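You operate a simulated robot arm through the tools that you are given. There is no shell and no other tool. Be economical: measure what you need, move in short steps, check, and stop when the job is done.

You run a simulated robot arm. Do the job below in one go: nothing can be reset, and whatever is moved stays where it is left.

TASK
Fetch the white connector and stand it on the top of the blue cabinet. Stack the box that says "x3" from the top of the long desk on top of the box that says "x2". Put the red cable spool on the top of the long desk away on the top of the white bench. Take the mug and leave it on the purple panel. Put the red foam cover on the top of the short desk away on the top of the long desk. Put the grey charger on the top of the grey mat. Lift the repair bin lid open. Do these in any order. Set down upright: white connector, mug, red foam cover.
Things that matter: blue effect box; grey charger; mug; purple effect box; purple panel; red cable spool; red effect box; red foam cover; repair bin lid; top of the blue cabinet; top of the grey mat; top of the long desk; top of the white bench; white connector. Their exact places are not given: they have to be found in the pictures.

It is judged by the outcome, as a careful person would: the job done as asked, and still so three seconds after it is handed in. It fails if anything else is knocked over, pushed out of place, dropped, spilled or broken. A push-on lid holds only when it is set on centred and level and pressed home; a screw cap is set on level and turned clockwise until tight.

THE ROBOT
A 7-joint arm with a fingered hand on a trunk, on a base that drives. Base frame: it is fixed to the floor where the robot stands at the start and does not move with it; the origin is under the middle of the robot, x ahead of it, y to its left, z up; the surface under the hand at the start is at about z = 0.73. Lengths are in m, angles in degrees, forces in N, time in s.
With the tool pointing down near the work surface it reaches from about 0.34 to 0.7 m from the robot's upright axis, wherever it stands. Its first joint turns from -69.0 to 172.0 degrees. Places, roughly: blue effect box, purple effect box, red effect box [0.5, 0, 0.75]; grey charger (6x7x3 cm) [1, -2, 0.7]; mug (12x8x10 cm) [0.6, -0.4, 0.8]; purple panel (13x18x2 cm) [0.5, -0.6, 0.7]; red cable spool [0.5, 0, 0.75]; red foam cover (8x8x10 cm) [0.7, -2, 0.8]; repair bin lid [4.4, -2.6, 0.1]; top of the blue cabinet (25x21 cm) [0.9, -3.68, 0.88]; top of the grey mat (16x15 cm) [-0.74, -4.18, 0.74]; top of the long desk [0.9, -0.4, 0.7]; top of the white bench [3.1, -5.4, 0.8]; white connector (3x3x6 cm) [0.5, 0.2, 0.8]. Payload 3.2 kg.
The tool frame sits at the grasp point between the pads (the TCP): z along the fingers, y along the line on which they close. The tips reach 0.026 m beyond it. Largest opening 0.088 m; the body of the gripper starts 0.03 m behind the TCP. The gripper is a hand of 5 fingers: y runs from the thumb to the fingers, the wrist lies at [-0.016, -0.108, -0.172] in the tool frame, and closing takes about 1.5 s.
Orientation is that of the tool frame in the base frame, as a unit quaternion [w, x, y, z]. With the fingers straight down and the wrist toward the robot, the tool's x, y and z point along [0, 1, 0], [1, 0, 0] and [0, 0, -1] of the base frame.

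THE INTERFACE
- The arm moves only by the tool jog_arm. Its argument "motion" is one flat list of numbers, 7 for each row, row after row: the shift along the tool's x, y, z in units of 500 mm (1.0 is 500 mm), then the turn, a rotation vector about the tool's x, y, z in units of 180 degrees (1.0 is 180 degrees), then the gripper command, from -1 (shut) to 1 (fully open), values between in proportion. In form: [x, y, z, wx, wy, wz, gripper, x, y, z, wx, wy, wz, gripper, ...]. A call has 1 to 20 rows; each row is the pose to reach, as a shift and turn from the pose commanded when the call began, along the tool's axes at that moment. A call with a number of a shift or a turn outside -1 to 1 is refused whole. Rows are played at 5 a second. More than 0.05 m and 8.6 degrees between two rows, or a gripper value outside its range, and nothing of the call is played. A pose out of reach is approached as far as the arm can. The call stops where the force on the tool passes 40 N (or 10 N more than at its start, if that is more) or the arm is blocked; 0.2 s more then pass. The fingers move at their own pace (about 0.072 m/s each) and stop on an object; they squeeze with about 32 N. The grip force told is the motor's: it shows also when the fingers shut on nothing. Time passes only in rows, and 0.2 s behind the last, so rows that repeat a pose let the fingers close. The reply holds the time, the measured pose of the TCP, the force on the tool along the base axes, the opening and the grip force, in the units named above and with some noise, with the torque about the TCP (base axes, N m) and any sound that the robot's microphone picked up.
- Cameras (640 x 400 px; columns grow to the right, rows downward): "scene" is now at [0.1272, -0.0029, 1.3453]; the picture's right is [-0.05, -1.00, -0.00], its down [-0.76, 0.04, -0.65] and it looks along [0.65, -0.03, -0.76] (base axes); focal length 256 px, centre (320, 200). "wrist" rides on the gripper at [0.067, -0.097, -0.117] in the tool frame; the picture's right is [-0.71, 0.33, -0.62], its down [-0.65, -0.65, 0.39] and it looks along [-0.28, 0.68, 0.68] (tool axes); focal length 234 px, centre (320, 200).
- capture(camera): a new picture of that camera. It takes no simulated time.
- slide_trunk(by): slides the trunk up (or, below 0, down) by that many m; the arm and the scene camera ride with it, the base frame stays. It gives what a move gives, with no picture.
- base_move(legs): drives the robot by 1 to 6 legs, each [ahead, left, turn to the left] in m, m and degrees, along the robot's own axes; the way and the turn of a leg run together, so that a leg with both is an arc; at most 1.5 m and 180 degrees a leg. The arm and the cameras ride along, it lands a little off, and it stops where it bumps. It gives what a move gives.
- set_grasp(shape): the hand has 5 fingers and takes this shape, open, in about a second: jaw (thumb against the fingers, like two jaws); tri (thumb and two fingers); tip (a fingertip pinch); poke (one finger out to press); point (the index stretched); flat (the hand flat); cup (the hand cupped); fist (a fist). The gripper value then closes the fingers along that shape, each until it touches; the sizes above hold for jaw. It gives what a move gives, with no picture.
- pan_tilt(pan, tilt): turns the head with the scene camera to pan (to the left, within 86 degrees either way) and tilt (down, from -29 to 69), counted from straight ahead of the robot. It gives what a move gives.
- pixel_to_xyz(camera, pixels): there is no depth. For up to 12 entries [column, row, z] of the newest picture of that camera ("zoom" is the newest enlarged one), the place [x, y] in the base frame at which the ray of that pixel passes the height z, good to about 0.002 m. It takes no simulated time.
- inspect(camera, box): a new picture of the part [left, top, right, bottom] of that camera's present view, enlarged. It takes no simulated time.
- close_job(): hands the job in; it is judged then, once.

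Work in short steps. Measure before you move; look again where a grasp or a placing could have gone wrong, and mend it. You have 131 turns and 144 pictures in all, those below and enlarged ones among them. Open the gripper and draw the arm clear of the work before you hand the job in, unless the task says otherwise; then end with one line.

The tools are called after "Call:" by a JSON object that holds its "method" and its "body". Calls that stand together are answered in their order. jog_arm: Moves the arm, as the interface text tells. Its arguments: {"type":"object","properties":{"motion":{"type":"array","items":{"type":"number"}}},"required":["motion"]} The other tools are called the same way: slide_trunk (by) slides the trunk up or down; set_grasp (shape) gives the hand a shape; base_move (legs) drives the base; pan_tilt (pan, tilt) turns the head that bears the scene camera; capture (camera) takes a picture; pixel_to_xyz (camera, pixels) gives the place at which the rays of pixels pass given heights; inspect (camera, box) takes an enlarged picture of a part of a camera's view; close_job () hands the job in.

At the start:

```text
clock: 0.0
ee_pos: [0.5412, -0.0444, 0.9816]
orientation: [-0.001, 0.707, 0.707, 0.0]
ft_force: [0.3, 0.4, -0.1]
wrist_torque: [0.01, 0.01, 0.04]
grip_width: 0.0874
grip_force: 0.0
shape: jaw
trunk travel left (down, up): [-0.675, 0.165]
robot x, y, heading: [-0.0019, 0.0013, 0.1]
head pan, tilt: [-3.1, 49.7]
```

scene: 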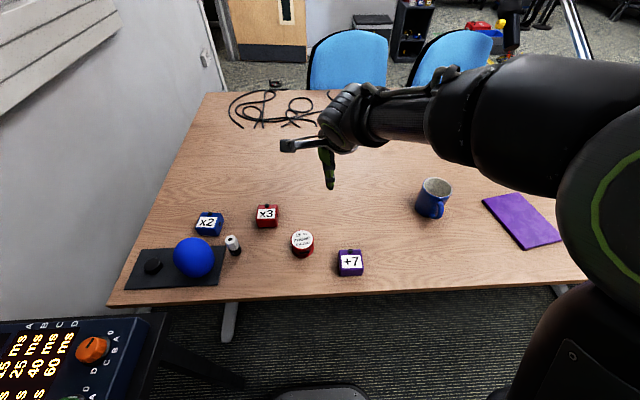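
wrist: 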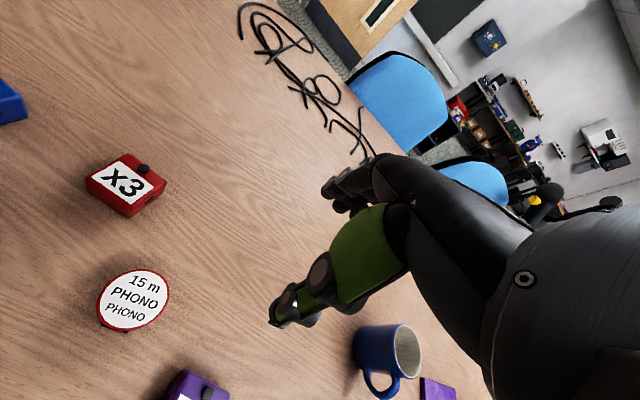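

The picture shows x2 box (208,223), x3 box (267,215), connector (233,244), spool (302,243), +7 box (350,263), mug (433,198), panel (522,220). I enlarge the left part to measure.

Call:
{"method": "inspect", "body": {"camera": "scene", "box": [180, 180, 380, 305]}}

Call:
{"method": "inspect", "body": {"camera": "scene", "box": [390, 150, 590, 275]}}

Call:
{"method": "pixel_to_xyz", "body": {"camera": "scene", "pixels": [[208, 235, 0.73], [267, 227, 0.73], [236, 253, 0.73], [302, 256, 0.73], [350, 276, 0.73], [432, 216, 0.73], [484, 199, 0.74], [510, 192, 0.74], [561, 239, 0.74], [527, 249, 0.74], [107, 305, 0.73], [205, 93, 0.73]]}}

```text
3.20 times, centred on (280, 242) of scene
```

zoom: 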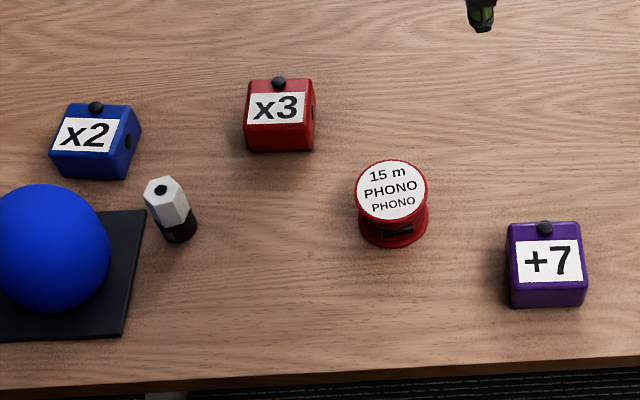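

```text
3.20 times, centred on (490, 212) of scene
```

zoom: 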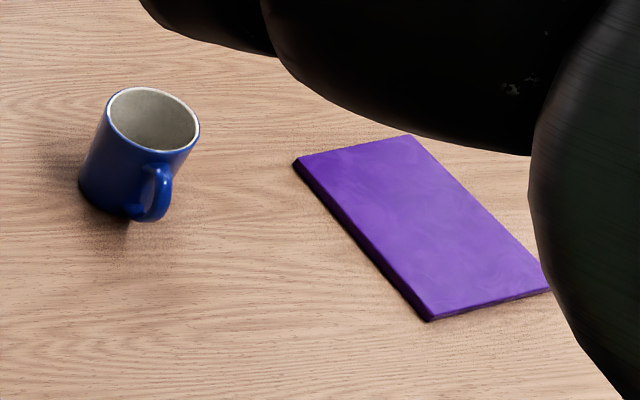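

```text
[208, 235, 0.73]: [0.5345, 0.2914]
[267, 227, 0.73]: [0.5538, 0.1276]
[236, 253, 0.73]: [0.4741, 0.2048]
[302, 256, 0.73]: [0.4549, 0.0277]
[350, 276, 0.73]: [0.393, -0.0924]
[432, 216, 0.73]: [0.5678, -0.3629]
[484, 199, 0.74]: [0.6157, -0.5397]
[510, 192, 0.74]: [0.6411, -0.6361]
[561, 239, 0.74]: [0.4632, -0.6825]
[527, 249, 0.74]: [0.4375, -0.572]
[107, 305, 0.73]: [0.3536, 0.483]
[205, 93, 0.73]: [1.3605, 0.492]
```

I look closer at the x3 box in the wrist view to learn its shape.

Call:
{"method": "inspect", "body": {"camera": "wrist", "box": [60, 130, 220, 230]}}

Call:
{"method": "inspect", "body": {"camera": "scene", "box": [190, 195, 290, 258]}}

```text
4.00 times, centred on (140, 180) of wrist
```

zoom: 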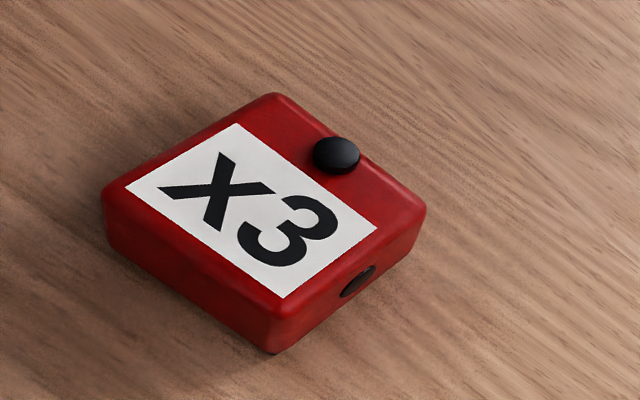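

```text
6.35 times, centred on (240, 226) of scene
```

zoom: 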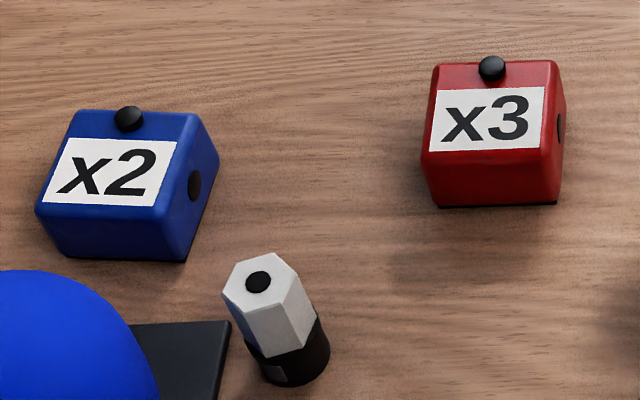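

Now I measure corners of the boxes and the connector on this zoom.

Call:
{"method": "pixel_to_xyz", "body": {"camera": "zoom", "pixels": [[438, 208, 0.73], [557, 204, 0.73], [423, 160, 0.76], [423, 160, 0.755], [545, 158, 0.76], [436, 64, 0.76], [554, 62, 0.76], [75, 112, 0.76], [195, 115, 0.76], [37, 212, 0.76], [155, 215, 0.76], [299, 370, 0.73]]}}

Call:
{"method": "pixel_to_xyz", "body": {"camera": "zoom", "pixels": [[70, 256, 0.73], [186, 261, 0.73], [264, 280, 0.79], [264, 280, 0.785], [267, 383, 0.73], [328, 365, 0.73], [492, 68, 0.765], [128, 118, 0.765]]}}

```text
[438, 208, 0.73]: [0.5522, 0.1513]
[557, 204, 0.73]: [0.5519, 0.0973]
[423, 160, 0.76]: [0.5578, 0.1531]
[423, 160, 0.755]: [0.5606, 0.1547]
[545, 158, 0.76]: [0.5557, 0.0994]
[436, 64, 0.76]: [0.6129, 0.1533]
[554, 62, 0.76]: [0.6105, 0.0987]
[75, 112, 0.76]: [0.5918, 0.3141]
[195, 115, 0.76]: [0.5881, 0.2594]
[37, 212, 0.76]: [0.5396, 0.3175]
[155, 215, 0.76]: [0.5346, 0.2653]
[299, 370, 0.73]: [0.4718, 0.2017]
```

```text
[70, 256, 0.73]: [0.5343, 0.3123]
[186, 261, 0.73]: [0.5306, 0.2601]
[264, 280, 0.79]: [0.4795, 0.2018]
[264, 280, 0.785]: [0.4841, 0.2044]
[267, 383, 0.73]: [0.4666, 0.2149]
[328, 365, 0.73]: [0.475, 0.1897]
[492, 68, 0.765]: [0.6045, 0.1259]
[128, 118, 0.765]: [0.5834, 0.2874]
```

x3 is about 5.8×5.5×3.5 cm, centred (0.581, 0.126), yaw ≈0; x2 is centred (0.562, 0.288). I move above x3 at z=0.85 with the hand open and look.

Call:
{"method": "jog_arm", "body": {"motion": [0.07, 0.016, 0.04, 0, 0, 0, 1, 0.14, 0.032, 0.08, 0, 0, 0, 1, 0.21, 0.048, 0.13, 0, 0, 0, 1, 0.28, 0.064, 0.19, 0, 0, 0, 1, 0.34, 0.08, 0.25, 0, 0, 0, 1, 0.34, 0.08, 0.264, 0, 0, 0, 1]}}

Call:
{"method": "capture", "body": {"camera": "scene"}}

Call:
{"method": "capture", "body": {"camera": "wrist"}}

```text
clock: 1.4
ee_pos: [0.587, 0.1173, 0.8555]
orientation: [-0.009, 0.715, 0.699, 0.008]
ft_force: [-0.6, -0.4, 0.2]
wrist_torque: [-0.02, 0.0, 0.0]
grip_width: 0.0882
grip_force: 0.0
shape: jaw
trunk travel left (down, up): [-0.675, 0.165]
robot x, y, heading: [-0.0012, 0.0001, -0.1]
head pan, tilt: [-3.1, 49.7]
```

```text
137 pictures are left
```

scene: 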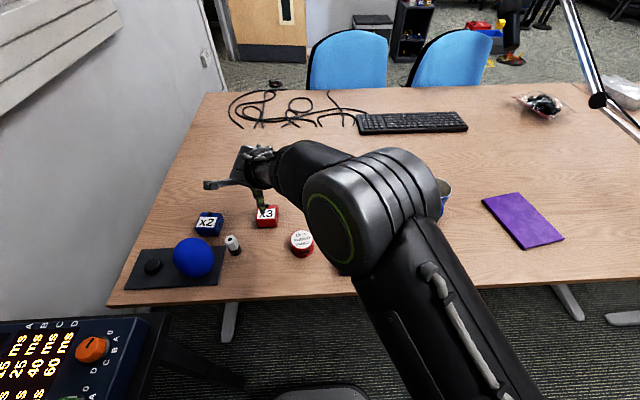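

```text
136 pictures are left
```

wrist: 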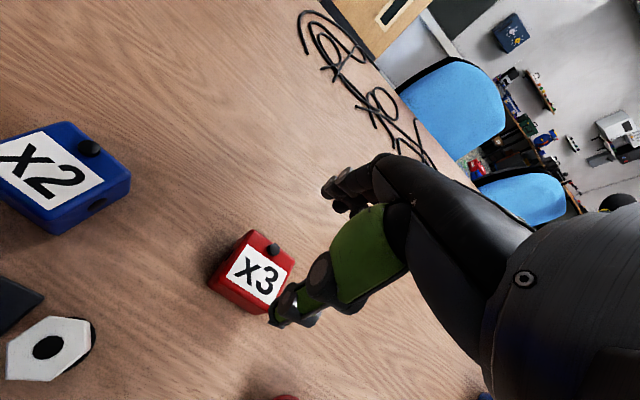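

The hand is over x3 but a bit off; I let it settle to read the steady error.

Call:
{"method": "jog_arm", "body": {"motion": [0, 0, 0, 0, 0, 0, 1, 0, 0, 0, 0, 0, 0, 1]}}

Call:
{"method": "inspect", "body": {"camera": "scene", "box": [190, 140, 310, 240]}}

```text
clock: 2.0
ee_pos: [0.5878, 0.1167, 0.8518]
orientation: [-0.007, 0.716, 0.698, 0.005]
ft_force: [0.3, 1.0, 1.0]
wrist_torque: [0.01, 0.02, -0.03]
grip_width: 0.0879
grip_force: 0.1
shape: jaw
trunk travel left (down, up): [-0.675, 0.165]
robot x, y, heading: [-0.0004, 0.0025, -0.2]
head pan, tilt: [-3.1, 49.7]
```

```text
4.00 times, centred on (250, 190) of scene
```

zoom: 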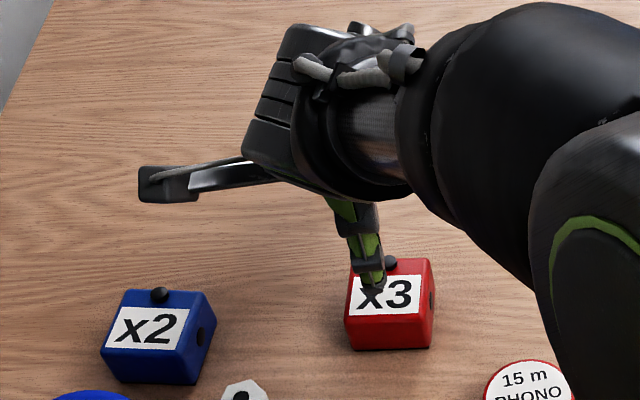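

Fingers are around the box; I correct (−7 mm x, +9 mm y) and descend to z≈0.766.

Call:
{"method": "jog_arm", "body": {"motion": [0.018, -0.014, 0.0, 0, 0, 0, 1, 0.018, -0.014, 0.08, 0, 0, 0, 1, 0.018, -0.014, 0.14, 0, 0, 0, 1, 0.018, -0.014, 0.17, 0, 0, 0, 1, 0.018, -0.014, 0.17, 0, 0, 0, 1]}}

Call:
{"method": "inspect", "body": {"camera": "scene", "box": [190, 140, 310, 240]}}

Call:
{"method": "capture", "body": {"camera": "wrist"}}

```text
clock: 3.2
ee_pos: [0.5742, 0.1344, 0.7654]
orientation: [0.001, 0.706, 0.708, 0.001]
ft_force: [0.0, 1.0, -0.3]
wrist_torque: [-0.01, -0.01, -0.01]
grip_width: 0.0879
grip_force: 0.0
shape: jaw
trunk travel left (down, up): [-0.675, 0.165]
robot x, y, heading: [0.0032, -0.003, -0.0]
head pan, tilt: [-3.1, 49.7]
```

```text
4.00 times, centred on (250, 190) of scene
```

zoom: 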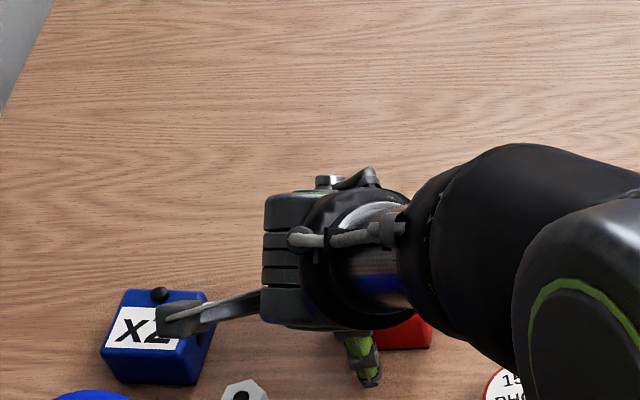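

```text
133 pictures are left
```

wrist: 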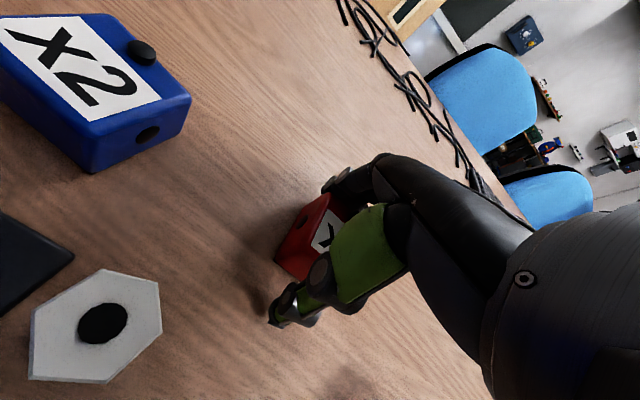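

Fingers straddle the box with the thumb in front. I nudge a few mm and close.

Call:
{"method": "jog_arm", "body": {"motion": [-0.01, 0.01, 0, 0, 0, 0, 1, -0.01, 0.01, 0, 0, 0, 0, 1, -0.01, 0.01, 0, 0, 0, 0, -1, -0.01, 0.01, 0, 0, 0, 0, -1, -0.01, 0.01, 0, 0, 0, 0, -1, -0.01, 0.01, 0, 0, 0, 0, -1, -0.01, 0.01, 0, 0, 0, 0, -1, -0.01, 0.01, 0, 0, 0, 0, -1, -0.01, 0.01, 0, 0, 0, 0, -1, -0.01, 0.01, 0, 0, 0, 0, -1]}}

Call:
{"method": "capture", "body": {"camera": "wrist"}}

```text
clock: 5.4
ee_pos: [0.5799, 0.1302, 0.7663]
orientation: [0.0, 0.707, 0.708, -0.001]
ft_force: [1.0, -0.2, 2.9]
wrist_torque: [-0.03, 0.1, -0.03]
grip_width: 0.054
grip_force: 32.1
shape: jaw
trunk travel left (down, up): [-0.675, 0.165]
robot x, y, heading: [-0.0005, -0.0018, 0.1]
head pan, tilt: [-3.1, 49.7]
```

```text
132 pictures are left
```

wrist: 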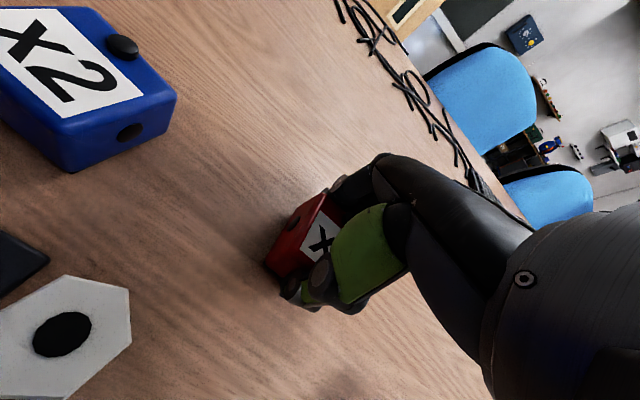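

Gripped (0.054 m, 32 N). Lift 10 cm and carry over x2, aiming at (0.548, 0.290).

Call:
{"method": "jog_arm", "body": {"motion": [0, 0, -0.08, 0, 0, 0, -1, 0, 0, -0.16, 0, 0, 0, -1, 0, 0, -0.2, 0, 0, 0, -1, 0.08, -0.015, -0.2, 0, 0, 0, -1, 0.16, -0.03, -0.2, 0, 0, 0, -1, 0.24, -0.045, -0.2, 0, 0, 0.022, -1, 0.32, -0.06, -0.2, 0, 0, 0.022, -1, 0.32, -0.064, -0.2, 0, 0, 0.022, -1, 0.32, -0.064, -0.2, 0, 0, 0.022, -1]}}

Call:
{"method": "capture", "body": {"camera": "wrist"}}

Call:
{"method": "inspect", "body": {"camera": "scene", "box": [140, 150, 300, 290]}}

```text
clock: 7.4
ee_pos: [0.5361, 0.2459, 0.882]
orientation: [0.0, 0.731, 0.682, 0.0]
ft_force: [0.5, 0.1, -1.3]
wrist_torque: [-0.02, -0.04, 0.02]
grip_width: 0.0534
grip_force: 32.3
shape: jaw
out of reach, approached as far as the arm can: row 6, 7, 8, 9
trunk travel left (down, up): [-0.675, 0.165]
robot x, y, heading: [-0.0026, -0.0011, -0.1]
head pan, tilt: [-3.1, 49.7]
```

```text
131 pictures are left
```

wrist: 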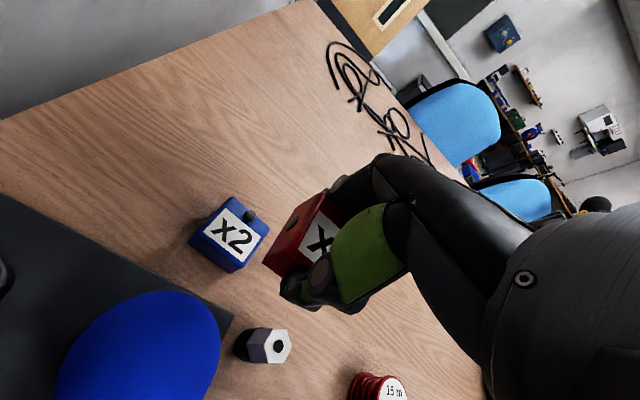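

```text
2.86 times, centred on (220, 220) of scene
```

zoom: 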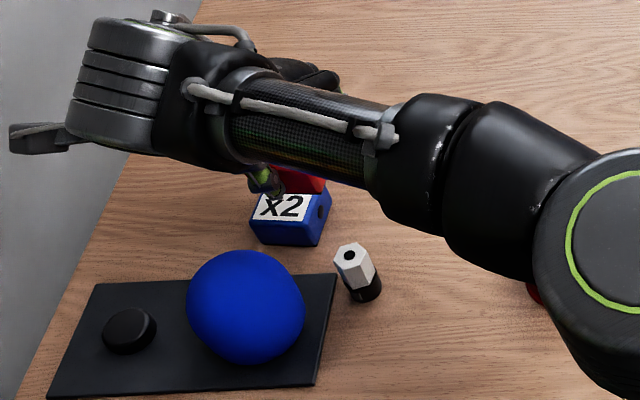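

Out of reach to the left, as the arm is on the right side. I turn the base 10° left with the hand high.

Call:
{"method": "base_move", "body": {"legs": [[0, 0, 10]]}}

Call:
{"method": "capture", "body": {"camera": "wrist"}}

```text
clock: 8.5
ee_pos: [0.4876, 0.3347, 0.8806]
orientation: [-0.001, 0.669, 0.743, 0.0]
ft_force: [0.0, 0.0, -2.1]
wrist_torque: [0.02, 0.02, 0.01]
grip_width: 0.0538
grip_force: 32.2
shape: jaw
trunk travel left (down, up): [-0.675, 0.165]
robot x, y, heading: [-0.0028, -0.0025, 9.9]
head pan, tilt: [-3.1, 49.7]
```

```text
129 pictures are left
```

wrist: 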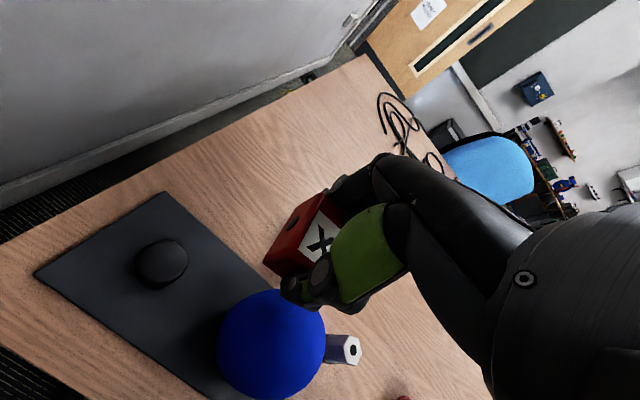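

Now yaw is +6°; target delta is base (+0.060, −0.045), with a −10° yaw. Move above x2.

Call:
{"method": "jog_arm", "body": {"motion": [-0.05, 0.055, 0, 0, 0, 0.028, -1, -0.102, 0.11, 0, 0, 0, 0.0556, -1, -0.102, 0.11, 0, 0, 0, 0.0556, -1, -0.102, 0.11, 0, 0, 0, 0.0556, -1]}}

Call:
{"method": "capture", "body": {"camera": "wrist"}}

Call:
{"method": "capture", "body": {"camera": "scene"}}

```text
clock: 9.5
ee_pos: [0.5471, 0.29, 0.8801]
orientation: [0.0, 0.731, 0.682, 0.0]
ft_force: [-0.5, -0.1, -1.7]
wrist_torque: [0.02, -0.04, 0.01]
grip_width: 0.0536
grip_force: 30.9
shape: jaw
trunk travel left (down, up): [-0.675, 0.165]
robot x, y, heading: [-0.001, -0.0024, 10.0]
head pan, tilt: [-3.1, 49.7]
```

```text
128 pictures are left
```

wrist: 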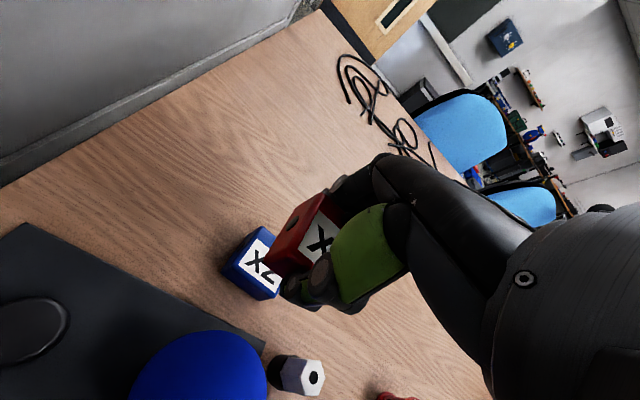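

```text
127 pictures are left
```

scene: 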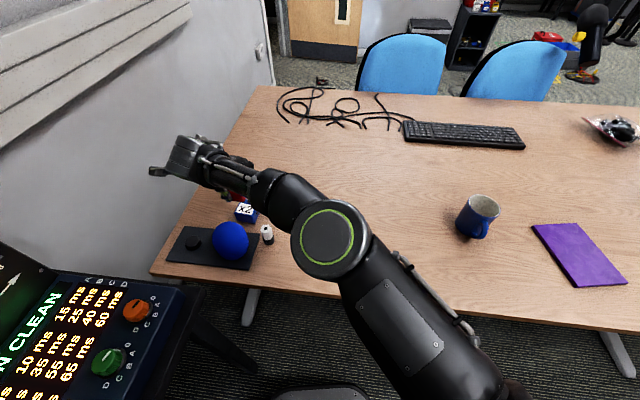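

Aligned with x2 by readings. I lower to z≈0.815 and look.

Call:
{"method": "jog_arm", "body": {"motion": [0, 0, 0.07, 0, 0, 0, -1, 0, 0, 0.13, 0, 0, 0, -1, 0, 0, 0.13, 0, 0, 0, -1, 0, 0, 0.13, 0, 0, 0, -1]}}

Call:
{"method": "inspect", "body": {"camera": "wrist", "box": [200, 150, 440, 350]}}

Call:
{"method": "inspect", "body": {"camera": "scene", "box": [180, 120, 300, 280]}}

```text
clock: 10.5
ee_pos: [0.5458, 0.2887, 0.8148]
orientation: [0.0, 0.731, 0.682, 0.0]
ft_force: [0.0, 0.1, -1.8]
wrist_torque: [0.04, 0.01, -0.01]
grip_width: 0.0537
grip_force: 31.8
shape: jaw
trunk travel left (down, up): [-0.675, 0.165]
robot x, y, heading: [0.0005, -0.0009, 10.0]
head pan, tilt: [-3.1, 49.7]
```

```text
2.00 times, centred on (320, 250) of wrist
```

zoom: 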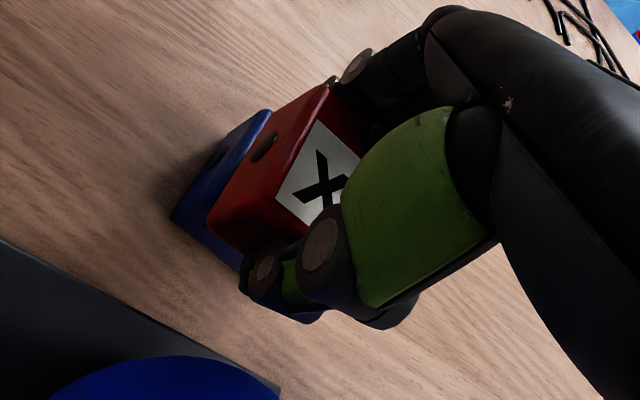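

```text
2.50 times, centred on (240, 200) of scene
```

zoom: 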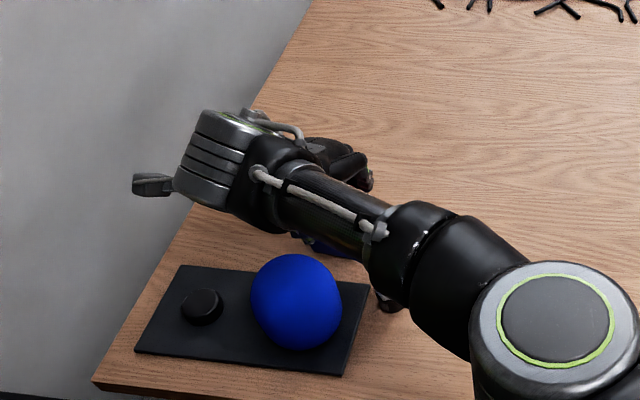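

I measure corners of x3 and x2 in this wrist view.

Call:
{"method": "pixel_to_xyz", "body": {"camera": "wrist", "pixels": [[287.5, 258.5, 0.765], [287.5, 258.5, 0.73], [305, 261, 0.78], [332, 205, 0.765], [362, 193, 0.813], [320, 283, 0.765], [320, 283, 0.73], [319, 243, 0.813]]}}

Call:
{"method": "inspect", "body": {"camera": "wrist", "box": [270, 180, 370, 300]}}

```text
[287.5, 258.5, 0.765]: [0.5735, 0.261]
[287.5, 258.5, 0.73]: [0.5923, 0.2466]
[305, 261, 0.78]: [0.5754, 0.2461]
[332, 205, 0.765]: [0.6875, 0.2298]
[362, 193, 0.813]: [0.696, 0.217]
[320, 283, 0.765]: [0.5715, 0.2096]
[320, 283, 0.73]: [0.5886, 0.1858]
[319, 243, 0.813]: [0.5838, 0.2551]
```

```text
3.33 times, centred on (320, 240) of wrist
```

zoom: 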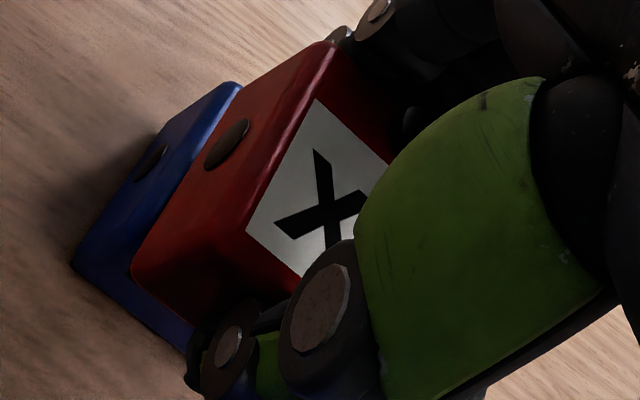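

Call:
{"method": "pixel_to_xyz", "body": {"camera": "zoom", "pixels": [[72, 262, 0.73], [237, 85, 0.765], [90, 245, 0.765], [132, 272, 0.78], [328, 43, 0.815], [245, 235, 0.815], [235, 85, 0.76]]}}

```text
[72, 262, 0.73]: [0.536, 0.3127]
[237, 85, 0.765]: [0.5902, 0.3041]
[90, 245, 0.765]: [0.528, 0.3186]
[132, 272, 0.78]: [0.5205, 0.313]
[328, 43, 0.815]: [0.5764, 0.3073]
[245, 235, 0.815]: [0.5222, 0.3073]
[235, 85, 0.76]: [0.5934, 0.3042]
```

x3 sits x 0.521–0.577, y edge 0.31 over x2 (x 0.534–0.592, y edge 0.31): aligned and clear of the knob. Lower to contact gently.

Call:
{"method": "jog_arm", "body": {"motion": [0, 0, 0.012, 0, 0, 0, -1, 0, 0, 0.02, 0, 0, 0, -1, 0, 0, 0.024, 0, 0, 0, -1, 0, 0, 0.024, 0, 0, 0, -1]}}

Call:
{"method": "inspect", "body": {"camera": "wrist", "box": [270, 180, 370, 300]}}

```text
clock: 11.5
ee_pos: [0.5461, 0.2876, 0.805]
orientation: [0.001, 0.73, 0.683, 0.001]
ft_force: [0.0, 0.3, 1.3]
wrist_torque: [-0.01, 0.06, 0.01]
grip_width: 0.0533
grip_force: 31.9
shape: jaw
trunk travel left (down, up): [-0.675, 0.165]
robot x, y, heading: [-0.0047, 0.0007, 10.1]
head pan, tilt: [-3.1, 49.7]
```

```text
3.33 times, centred on (320, 240) of wrist
```

zoom: 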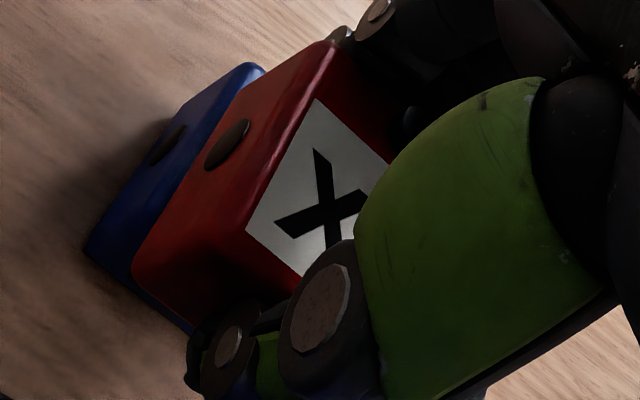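

Force went from −1.8 to +1.3 N, so it is just touching; lower 2 mm more and open slowly.

Call:
{"method": "jog_arm", "body": {"motion": [0, 0, 0.004, 0, 0, 0, -1, 0, 0, 0.004, 0, 0, 0, -1]}}

```text
clock: 12.1
ee_pos: [0.5453, 0.2889, 0.805]
orientation: [0.001, 0.731, 0.683, 0.002]
ft_force: [0.3, 2.0, 10.8]
wrist_torque: [0.02, 0.17, -0.02]
grip_width: 0.0533
grip_force: 31.7
shape: jaw
out of reach, approached as far as the arm can: row 1
trunk travel left (down, up): [-0.675, 0.165]
robot x, y, heading: [-0.0002, -0.0005, 10.0]
head pan, tilt: [-3.1, 49.7]
```

Solid contact (10.8 N). Open and rise.

Call:
{"method": "jog_arm", "body": {"motion": [0, 0, -0.002, 0, 0, 0, -0.2, 0, 0, -0.002, 0, 0, 0, 0.4, 0, 0, -0.002, 0, 0, 0, 1, 0, 0, -0.002, 0, 0, 0, 1, 0, 0, -0.002, 0, 0, 0, 1, 0, 0, -0.06, 0, 0, 0, 1, 0, 0, -0.14, 0, 0, 0, 1, 0, 0, -0.22, 0, 0, 0, 1, 0, 0, -0.24, 0, 0, 0, 1]}}

Call:
{"method": "inspect", "body": {"camera": "scene", "box": [180, 160, 300, 280]}}

Call:
{"method": "capture", "body": {"camera": "wrist"}}

```text
clock: 14.1
ee_pos: [0.5457, 0.2892, 0.9225]
orientation: [-0.001, 0.732, 0.682, 0.0]
ft_force: [0.3, 0.2, 0.0]
wrist_torque: [-0.02, -0.01, -0.01]
grip_width: 0.088
grip_force: 0.2
shape: jaw
trunk travel left (down, up): [-0.675, 0.165]
robot x, y, heading: [-0.0027, -0.0015, 10.1]
head pan, tilt: [-3.1, 49.7]
```

```text
3.33 times, centred on (240, 220) of scene
```

zoom: 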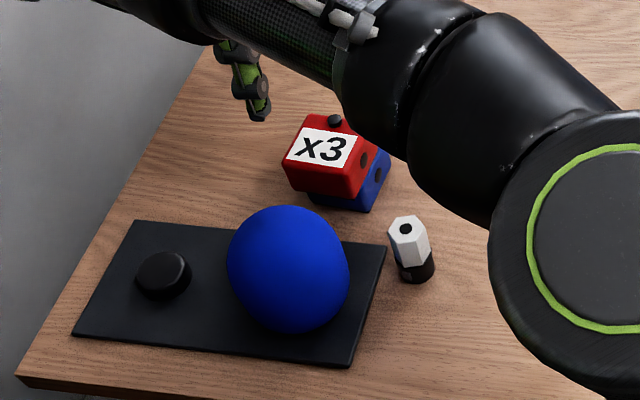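

```text
121 pictures are left
```

wrist: 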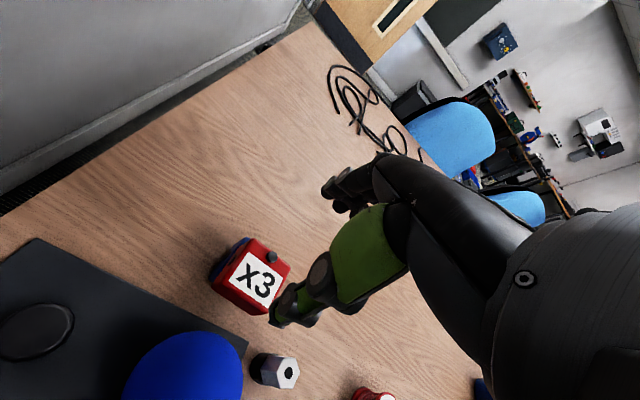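

x3 lies flat on x2. Next the mug: I look to the right to check the floor before driving that way.

Call:
{"method": "pan_tilt", "body": {"pan": -70, "tilt": 35}}

Call:
{"method": "capture", "body": {"camera": "scene"}}

```text
clock: 15.5
ee_pos: [0.5463, 0.2893, 0.9215]
orientation: [0.0, 0.732, 0.682, 0.0]
ft_force: [0.6, 1.2, -0.4]
wrist_torque: [-0.01, -0.03, -0.01]
grip_width: 0.088
grip_force: 0.0
shape: jaw
trunk travel left (down, up): [-0.675, 0.165]
robot x, y, heading: [0.0003, 0.0012, 9.9]
head pan, tilt: [-70.0, 35.0]
```

```text
120 pictures are left
```

scene: 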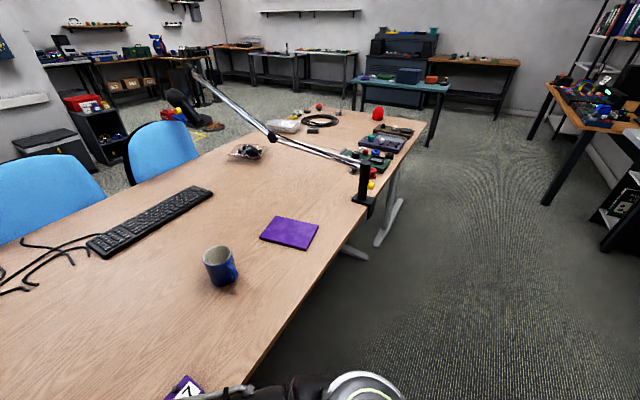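

Floor to the right is free. I turn back to heading 0 and shift 0.30 m right, then look at mug and panel.

Call:
{"method": "base_move", "body": {"legs": [[0, 0, -10], [0, -0.3, 0]]}}

Call:
{"method": "pan_tilt", "body": {"pan": -20, "tilt": 50}}

Call:
{"method": "capture", "body": {"camera": "scene"}}

Call:
{"method": "capture", "body": {"camera": "wrist"}}

```text
clock: 18.2
ee_pos: [0.5879, -0.1068, 0.9215]
orientation: [0.0, 0.786, 0.618, -0.001]
ft_force: [-0.3, -0.6, -0.1]
wrist_torque: [0.01, 0.02, 0.01]
grip_width: 0.088
grip_force: 0.0
shape: jaw
trunk travel left (down, up): [-0.675, 0.165]
robot x, y, heading: [0.0012, -0.3004, 0.1]
head pan, tilt: [-70.0, 35.0]
```

```text
clock: 19.4
ee_pos: [0.5889, -0.1082, 0.9213]
orientation: [0.0, 0.786, 0.618, 0.001]
ft_force: [0.2, -0.3, -0.7]
wrist_torque: [-0.02, -0.01, 0.0]
grip_width: 0.0879
grip_force: 0.1
shape: jaw
trunk travel left (down, up): [-0.675, 0.165]
robot x, y, heading: [-0.0013, -0.2988, 0.3]
head pan, tilt: [-20.0, 50.0]
```

```text
119 pictures are left
```

scene: 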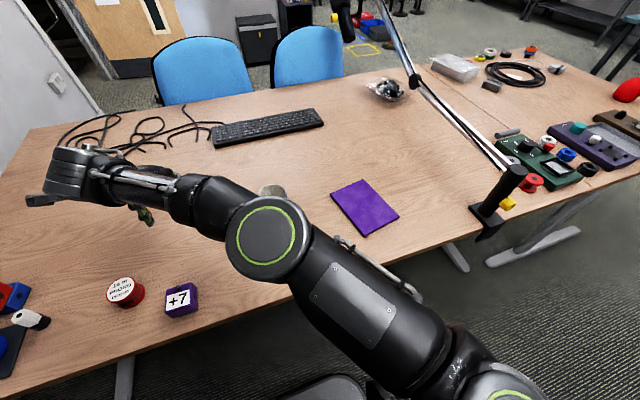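

```text
118 pictures are left
```

wrist: 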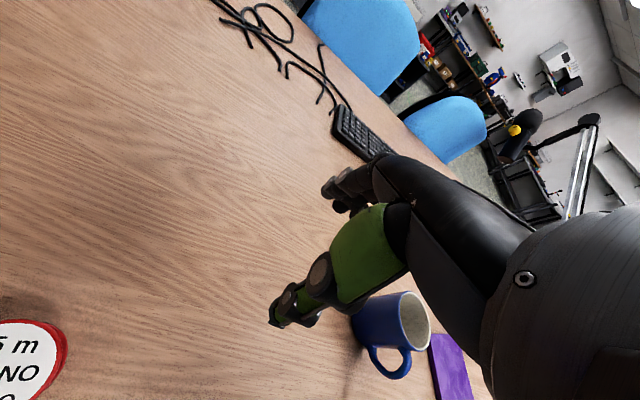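

I zoom on the mug in the wrist view to measure its rim.

Call:
{"method": "inspect", "body": {"camera": "wrist", "box": [320, 270, 480, 400]}}

```text
3.08 times, centred on (400, 335) of wrist
```

zoom: 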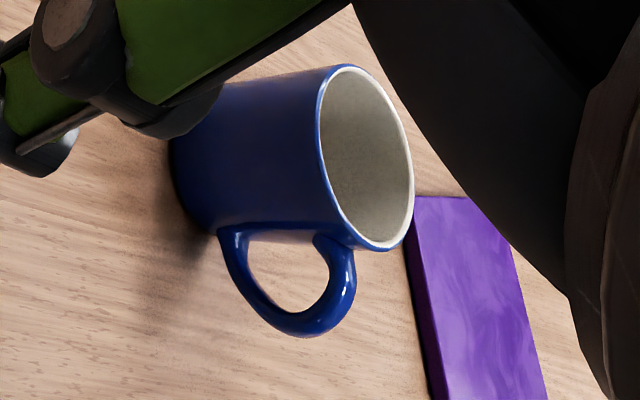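

Call:
{"method": "pixel_to_xyz", "body": {"camera": "zoom", "pixels": [[343, 65, 0.83], [316, 120, 0.83], [332, 200, 0.83], [375, 250, 0.83], [414, 180, 0.83], [390, 95, 0.83], [343, 65, 0.82], [375, 250, 0.82], [318, 130, 0.82], [414, 180, 0.82], [270, 320, 0.77], [340, 325, 0.78]]}}

```text
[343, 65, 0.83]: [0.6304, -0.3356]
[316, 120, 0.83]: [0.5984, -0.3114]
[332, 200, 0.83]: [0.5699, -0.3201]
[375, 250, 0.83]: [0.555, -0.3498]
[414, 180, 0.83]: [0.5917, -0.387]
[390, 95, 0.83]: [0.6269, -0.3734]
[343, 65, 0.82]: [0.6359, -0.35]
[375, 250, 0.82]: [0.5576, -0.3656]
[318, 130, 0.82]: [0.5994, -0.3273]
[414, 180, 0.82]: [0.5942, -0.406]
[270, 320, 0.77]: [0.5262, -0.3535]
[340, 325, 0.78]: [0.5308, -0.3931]
```

Rim diameter ≈7.7 cm, handle points toward −x. I'll grip across it with yaw ≈+60° (thumb to the right-near side). Move above the mug at z≈0.95 turning the hand.

Call:
{"method": "jog_arm", "body": {"motion": [-0.0485, 0.013, -0.06, 0, 0, -0.0409, 1, -0.097, 0.026, -0.06, 0, 0, -0.0818, 1, -0.1455, 0.039, -0.06, 0, 0, -0.1227, 1, -0.194, 0.052, -0.06, 0, 0, -0.1636, 1, -0.2425, 0.065, -0.06, 0, 0, -0.2045, 1, -0.291, 0.078, -0.06, 0, 0, -0.2454, 1, -0.3395, 0.091, -0.06, 0, 0, -0.2863, 1, -0.388, 0.104, -0.06, 0, 0, -0.3272, 1, -0.4365, 0.117, -0.06, 0, 0, -0.3681, 1, -0.485, 0.13, -0.06, 0, 0, -0.409, 1, -0.485, 0.13, -0.06, 0, 0, -0.409, 1]}}

Call:
{"method": "capture", "body": {"camera": "wrist"}}

Call:
{"method": "capture", "body": {"camera": "scene"}}

```text
clock: 21.8
ee_pos: [0.5942, -0.3583, 0.9529]
orientation: [0.0, 0.259, 0.966, 0.0]
ft_force: [0.3, -0.2, -0.5]
wrist_torque: [0.0, 0.02, 0.0]
grip_width: 0.0878
grip_force: 0.0
shape: jaw
trunk travel left (down, up): [-0.675, 0.165]
robot x, y, heading: [0.0003, -0.296, 0.5]
head pan, tilt: [-20.0, 50.0]
```

```text
116 pictures are left
```

wrist: 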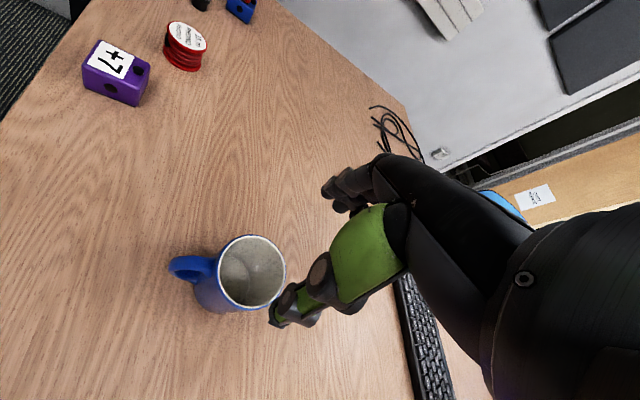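

```text
115 pictures are left
```

scene: 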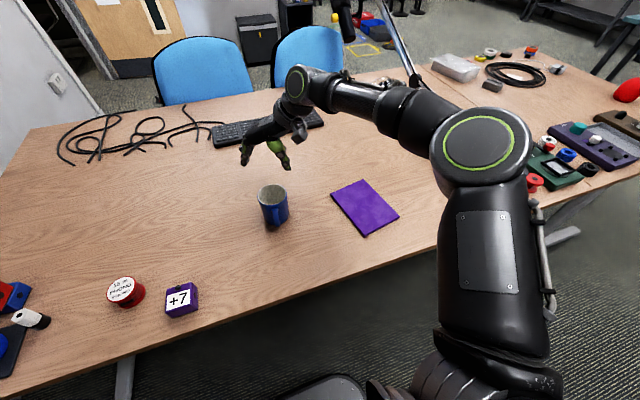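

The mug is visible in both cameras. I zoom each to triangulate.

Call:
{"method": "inspect", "body": {"camera": "scene", "box": [240, 170, 320, 240]}}

Call:
{"method": "inspect", "body": {"camera": "wrist", "box": [160, 220, 320, 320]}}

```text
5.71 times, centred on (280, 205) of scene
```

zoom: 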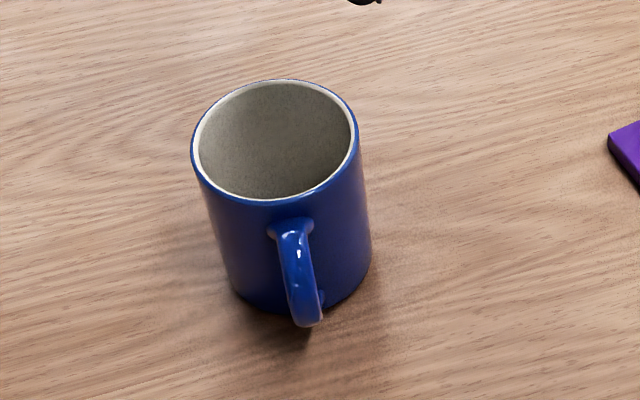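

```text
4.00 times, centred on (240, 270) of wrist
```

zoom: 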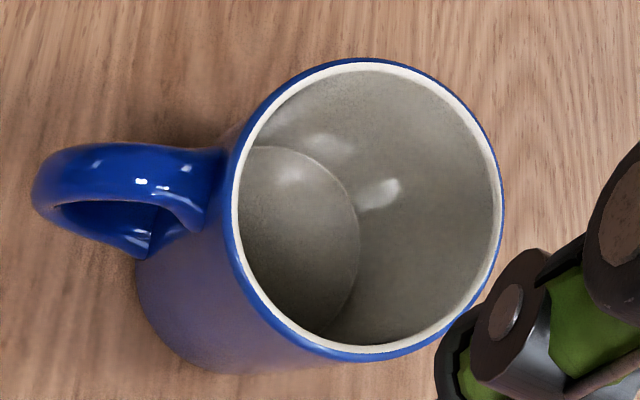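

Call:
{"method": "pixel_to_xyz", "body": {"camera": "zoom", "pixels": [[232, 220, 0.82], [505, 180, 0.82], [360, 58, 0.82], [375, 360, 0.82], [232, 220, 0.83], [505, 180, 0.83], [360, 58, 0.83], [375, 360, 0.83]]}}

Call:
{"method": "pixel_to_xyz", "body": {"camera": "scene", "pixels": [[257.4, 195.4, 0.82], [286.7, 194.5, 0.82], [273.9, 184, 0.82], [269.8, 206, 0.82], [257.4, 195.4, 0.83], [286.7, 194.5, 0.83], [273.9, 184, 0.83], [269.8, 206, 0.83], [278, 227, 0.73]]}}

```text
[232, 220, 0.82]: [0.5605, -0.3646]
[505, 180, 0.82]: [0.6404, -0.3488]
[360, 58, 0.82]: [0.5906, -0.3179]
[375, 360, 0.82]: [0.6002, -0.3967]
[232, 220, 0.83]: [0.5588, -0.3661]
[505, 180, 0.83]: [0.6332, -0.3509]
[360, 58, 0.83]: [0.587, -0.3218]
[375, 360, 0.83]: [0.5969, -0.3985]
```

```text
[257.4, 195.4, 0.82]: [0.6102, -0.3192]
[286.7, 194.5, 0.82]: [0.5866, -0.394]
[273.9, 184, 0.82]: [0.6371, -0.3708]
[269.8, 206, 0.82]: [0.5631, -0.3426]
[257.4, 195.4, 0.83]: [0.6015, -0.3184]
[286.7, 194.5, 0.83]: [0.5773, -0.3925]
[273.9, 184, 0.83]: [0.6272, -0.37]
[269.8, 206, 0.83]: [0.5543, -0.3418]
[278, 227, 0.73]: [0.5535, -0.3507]
```

Both views agree at rim z≈0.82: centre (0.600, −0.357), diameter ≈7.9 cm. I centre and descend to just above the rim, then look.

Call:
{"method": "jog_arm", "body": {"motion": [-0.009, 0.008, 0.06, 0, 0, 0, 1, -0.009, 0.008, 0.13, 0, 0, 0, 1, -0.009, 0.008, 0.18, 0, 0, 0, 1, -0.009, 0.008, 0.18, 0, 0, 0, 1, -0.009, 0.008, 0.18, 0, 0, 0, 1]}}

Call:
{"method": "inspect", "body": {"camera": "scene", "box": [220, 140, 340, 240]}}

Call:
{"method": "inspect", "body": {"camera": "wrist", "box": [200, 150, 440, 340]}}

```text
clock: 23.0
ee_pos: [0.6004, -0.3563, 0.8624]
orientation: [0.0, 0.26, 0.966, 0.0]
ft_force: [-0.4, 0.4, -0.2]
wrist_torque: [0.0, 0.01, -0.01]
grip_width: 0.0878
grip_force: 0.0
shape: jaw
trunk travel left (down, up): [-0.675, 0.165]
robot x, y, heading: [0.0053, -0.2992, 0.1]
head pan, tilt: [-20.0, 50.0]
```

```text
4.00 times, centred on (280, 190) of scene
```

zoom: 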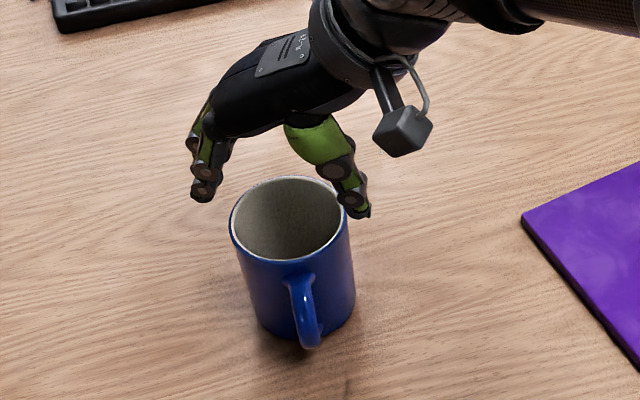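

```text
2.11 times, centred on (320, 245) of wrist
```

zoom: 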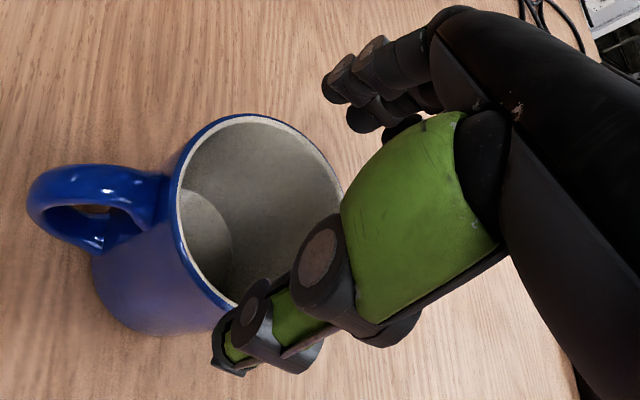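

Fingers and thumb flank the rim. Descend slowly to z≈0.797.

Call:
{"method": "jog_arm", "body": {"motion": [0, 0, 0.03, 0, 0, 0, 1, 0, 0, 0.06, 0, 0, 0, 1, 0, 0, 0.085, 0, 0, 0, 1, 0, 0, 0.11, 0, 0, 0, 1, 0, 0, 0.13, 0, 0, 0, 1, 0, 0, 0.13, 0, 0, 0, 1]}}

Call:
{"method": "inspect", "body": {"camera": "scene", "box": [220, 140, 340, 240]}}

```text
clock: 24.4
ee_pos: [0.5982, -0.3551, 0.8048]
orientation: [0.007, 0.26, 0.966, 0.004]
ft_force: [0.8, 1.8, 33.0]
wrist_torque: [0.27, 0.08, 0.07]
grip_width: 0.0876
grip_force: 0.0
shape: jaw
trunk travel left (down, up): [-0.675, 0.165]
robot x, y, heading: [-0.0005, -0.3007, 0.1]
head pan, tilt: [-20.0, 50.0]
```

```text
4.00 times, centred on (280, 190) of scene
```

zoom: 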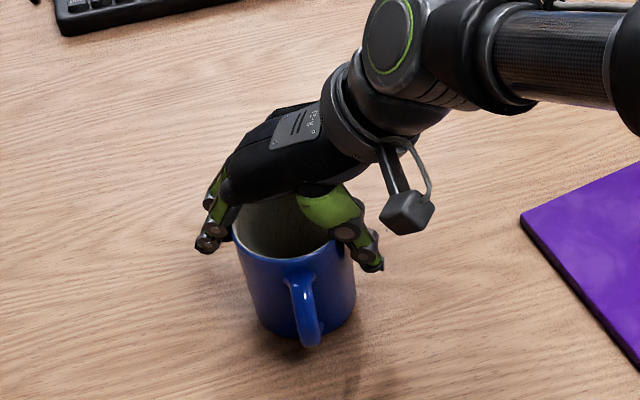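

The thumb base rests on the rim (33 N) at z 0.805. Back up ~9 mm and close.

Call:
{"method": "jog_arm", "body": {"motion": [0, 0, -0.03, 0, 0, 0, 1, 0, 0, -0.03, 0, 0, 0, 1, 0, 0, -0.03, 0, 0, 0, -1, 0, 0, -0.03, 0, 0, 0, -1, 0, 0, -0.03, 0, 0, 0, -1, 0, 0, -0.03, 0, 0, 0, -1, 0, 0, -0.03, 0, 0, 0, -1]}}

Call:
{"method": "inspect", "body": {"camera": "scene", "box": [220, 140, 340, 240]}}

```text
clock: 26.0
ee_pos: [0.6, -0.3573, 0.8114]
orientation: [0.0, 0.26, 0.966, 0.0]
ft_force: [0.2, -0.6, -2.8]
wrist_torque: [0.0, -0.01, 0.01]
grip_width: 0.075
grip_force: 32.1
shape: jaw
trunk travel left (down, up): [-0.675, 0.165]
robot x, y, heading: [-0.0041, -0.3, 0.1]
head pan, tilt: [-20.0, 50.0]
```

```text
4.00 times, centred on (280, 190) of scene
```

zoom: 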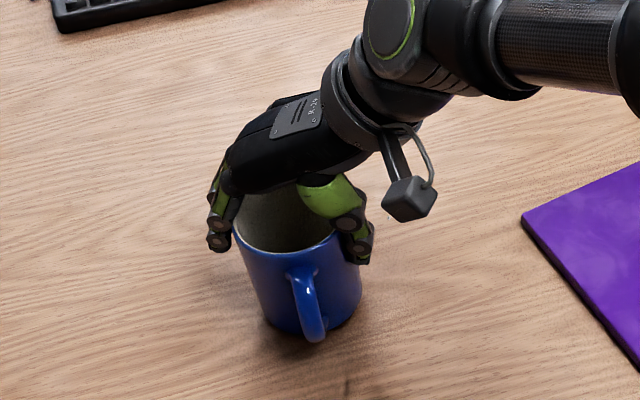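

Gripped at 0.075 m. Lift 8 cm and carry to above the panel centre (0.539, −0.608).

Call:
{"method": "jog_arm", "body": {"motion": [0, 0, -0.08, 0, 0, 0, -1, 0, 0, -0.16, 0, 0, 0, -1, -0.018, -0.062, -0.16, 0, 0, 0, -1, -0.036, -0.124, -0.16, 0, 0, 0, -1, -0.055, -0.186, -0.16, 0, 0, 0, -1, -0.073, -0.248, -0.16, 0, 0, 0, -1, -0.091, -0.31, -0.16, 0, 0, 0, -1, -0.109, -0.372, -0.16, 0, 0, 0, -1, -0.127, -0.434, -0.16, 0, 0, 0, -1, -0.1454, -0.4958, -0.16, 0, 0, 0, -1, -0.1454, -0.4958, -0.16, 0, 0, 0, -1, -0.1454, -0.4958, -0.16, 0, 0, 0, -1]}}

Call:
{"method": "capture", "body": {"camera": "scene"}}

Call:
{"method": "capture", "body": {"camera": "wrist"}}

```text
clock: 28.6
ee_pos: [0.5373, -0.6091, 0.8897]
orientation: [0.0, 0.259, 0.966, 0.001]
ft_force: [-0.2, 0.2, -2.4]
wrist_torque: [0.0, 0.0, -0.01]
grip_width: 0.0748
grip_force: 32.2
shape: jaw
trunk travel left (down, up): [-0.675, 0.165]
robot x, y, heading: [-0.0029, -0.3008, 0.1]
head pan, tilt: [-20.0, 50.0]
```

```text
108 pictures are left
```

scene: 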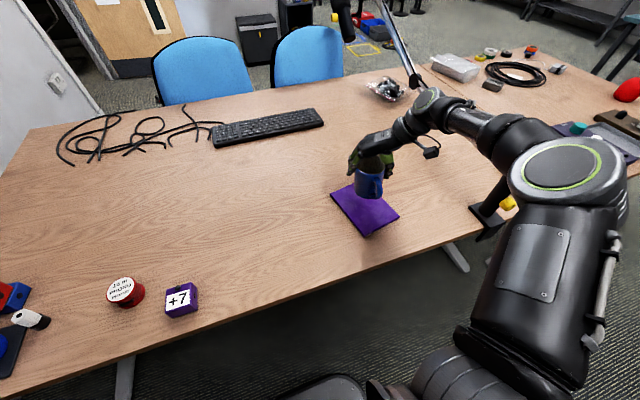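

```text
107 pictures are left
```

wrist: 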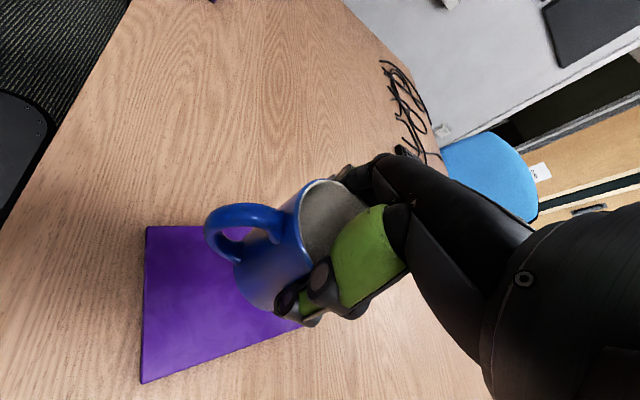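

Mug is over the panel. Lower to z≈0.832 and read the force.

Call:
{"method": "jog_arm", "body": {"motion": [0, 0, 0.06, 0, 0, 0, -1, 0, 0, 0.1, 0, 0, 0, -1, 0, 0, 0.116, 0, 0, 0, -1, 0, 0, 0.116, 0, 0, 0, -1]}}

Call:
{"method": "inspect", "body": {"camera": "scene", "box": [310, 140, 430, 240]}}

```text
clock: 29.6
ee_pos: [0.5391, -0.6079, 0.833]
orientation: [0.0, 0.259, 0.966, 0.001]
ft_force: [-0.8, -0.3, -2.9]
wrist_torque: [0.01, -0.01, 0.0]
grip_width: 0.0751
grip_force: 32.0
shape: jaw
trunk travel left (down, up): [-0.675, 0.165]
robot x, y, heading: [0.0, -0.3028, 0.4]
head pan, tilt: [-20.0, 50.0]
```

```text
4.00 times, centred on (370, 190) of scene
```

zoom: 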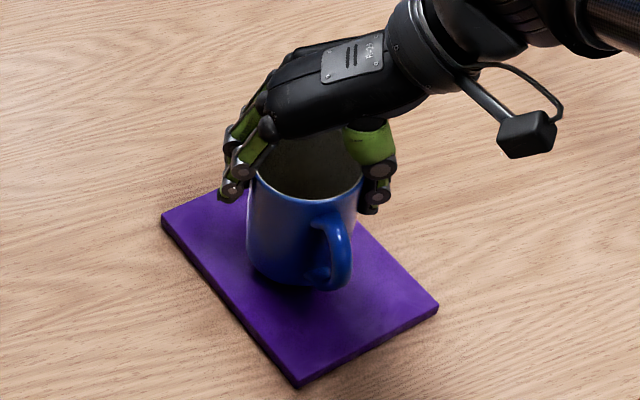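

Not yet touching; lower 10 mm more in small steps.

Call:
{"method": "jog_arm", "body": {"motion": [0, 0, 0.006, 0, 0, 0, -1, 0, 0, 0.012, 0, 0, 0, -1, 0, 0, 0.016, 0, 0, 0, -1, 0, 0, 0.016, 0, 0, 0, -1]}}

```text
clock: 30.6
ee_pos: [0.5379, -0.6079, 0.8245]
orientation: [0.0, 0.26, 0.966, -0.001]
ft_force: [-0.2, -0.4, -3.1]
wrist_torque: [0.0, 0.0, -0.01]
grip_width: 0.075
grip_force: 31.7
shape: jaw
trunk travel left (down, up): [-0.675, 0.165]
robot x, y, heading: [0.0058, -0.3, 0.3]
head pan, tilt: [-20.0, 50.0]
```

Still hanging free (−3.1 N). Lower another 5 mm.

Call:
{"method": "jog_arm", "body": {"motion": [0, 0, 0.004, 0, 0, 0, -1, 0, 0, 0.007, 0, 0, 0, -1, 0, 0, 0.01, 0, 0, 0, -1, 0, 0, 0.01, 0, 0, 0, -1]}}

```text
clock: 31.6
ee_pos: [0.5387, -0.6078, 0.8214]
orientation: [0.001, 0.26, 0.966, 0.001]
ft_force: [0.0, -0.5, 2.3]
wrist_torque: [0.09, -0.06, -0.04]
grip_width: 0.0752
grip_force: 31.5
shape: jaw
trunk travel left (down, up): [-0.675, 0.165]
robot x, y, heading: [0.0019, -0.3031, 0.2]
head pan, tilt: [-20.0, 50.0]
```

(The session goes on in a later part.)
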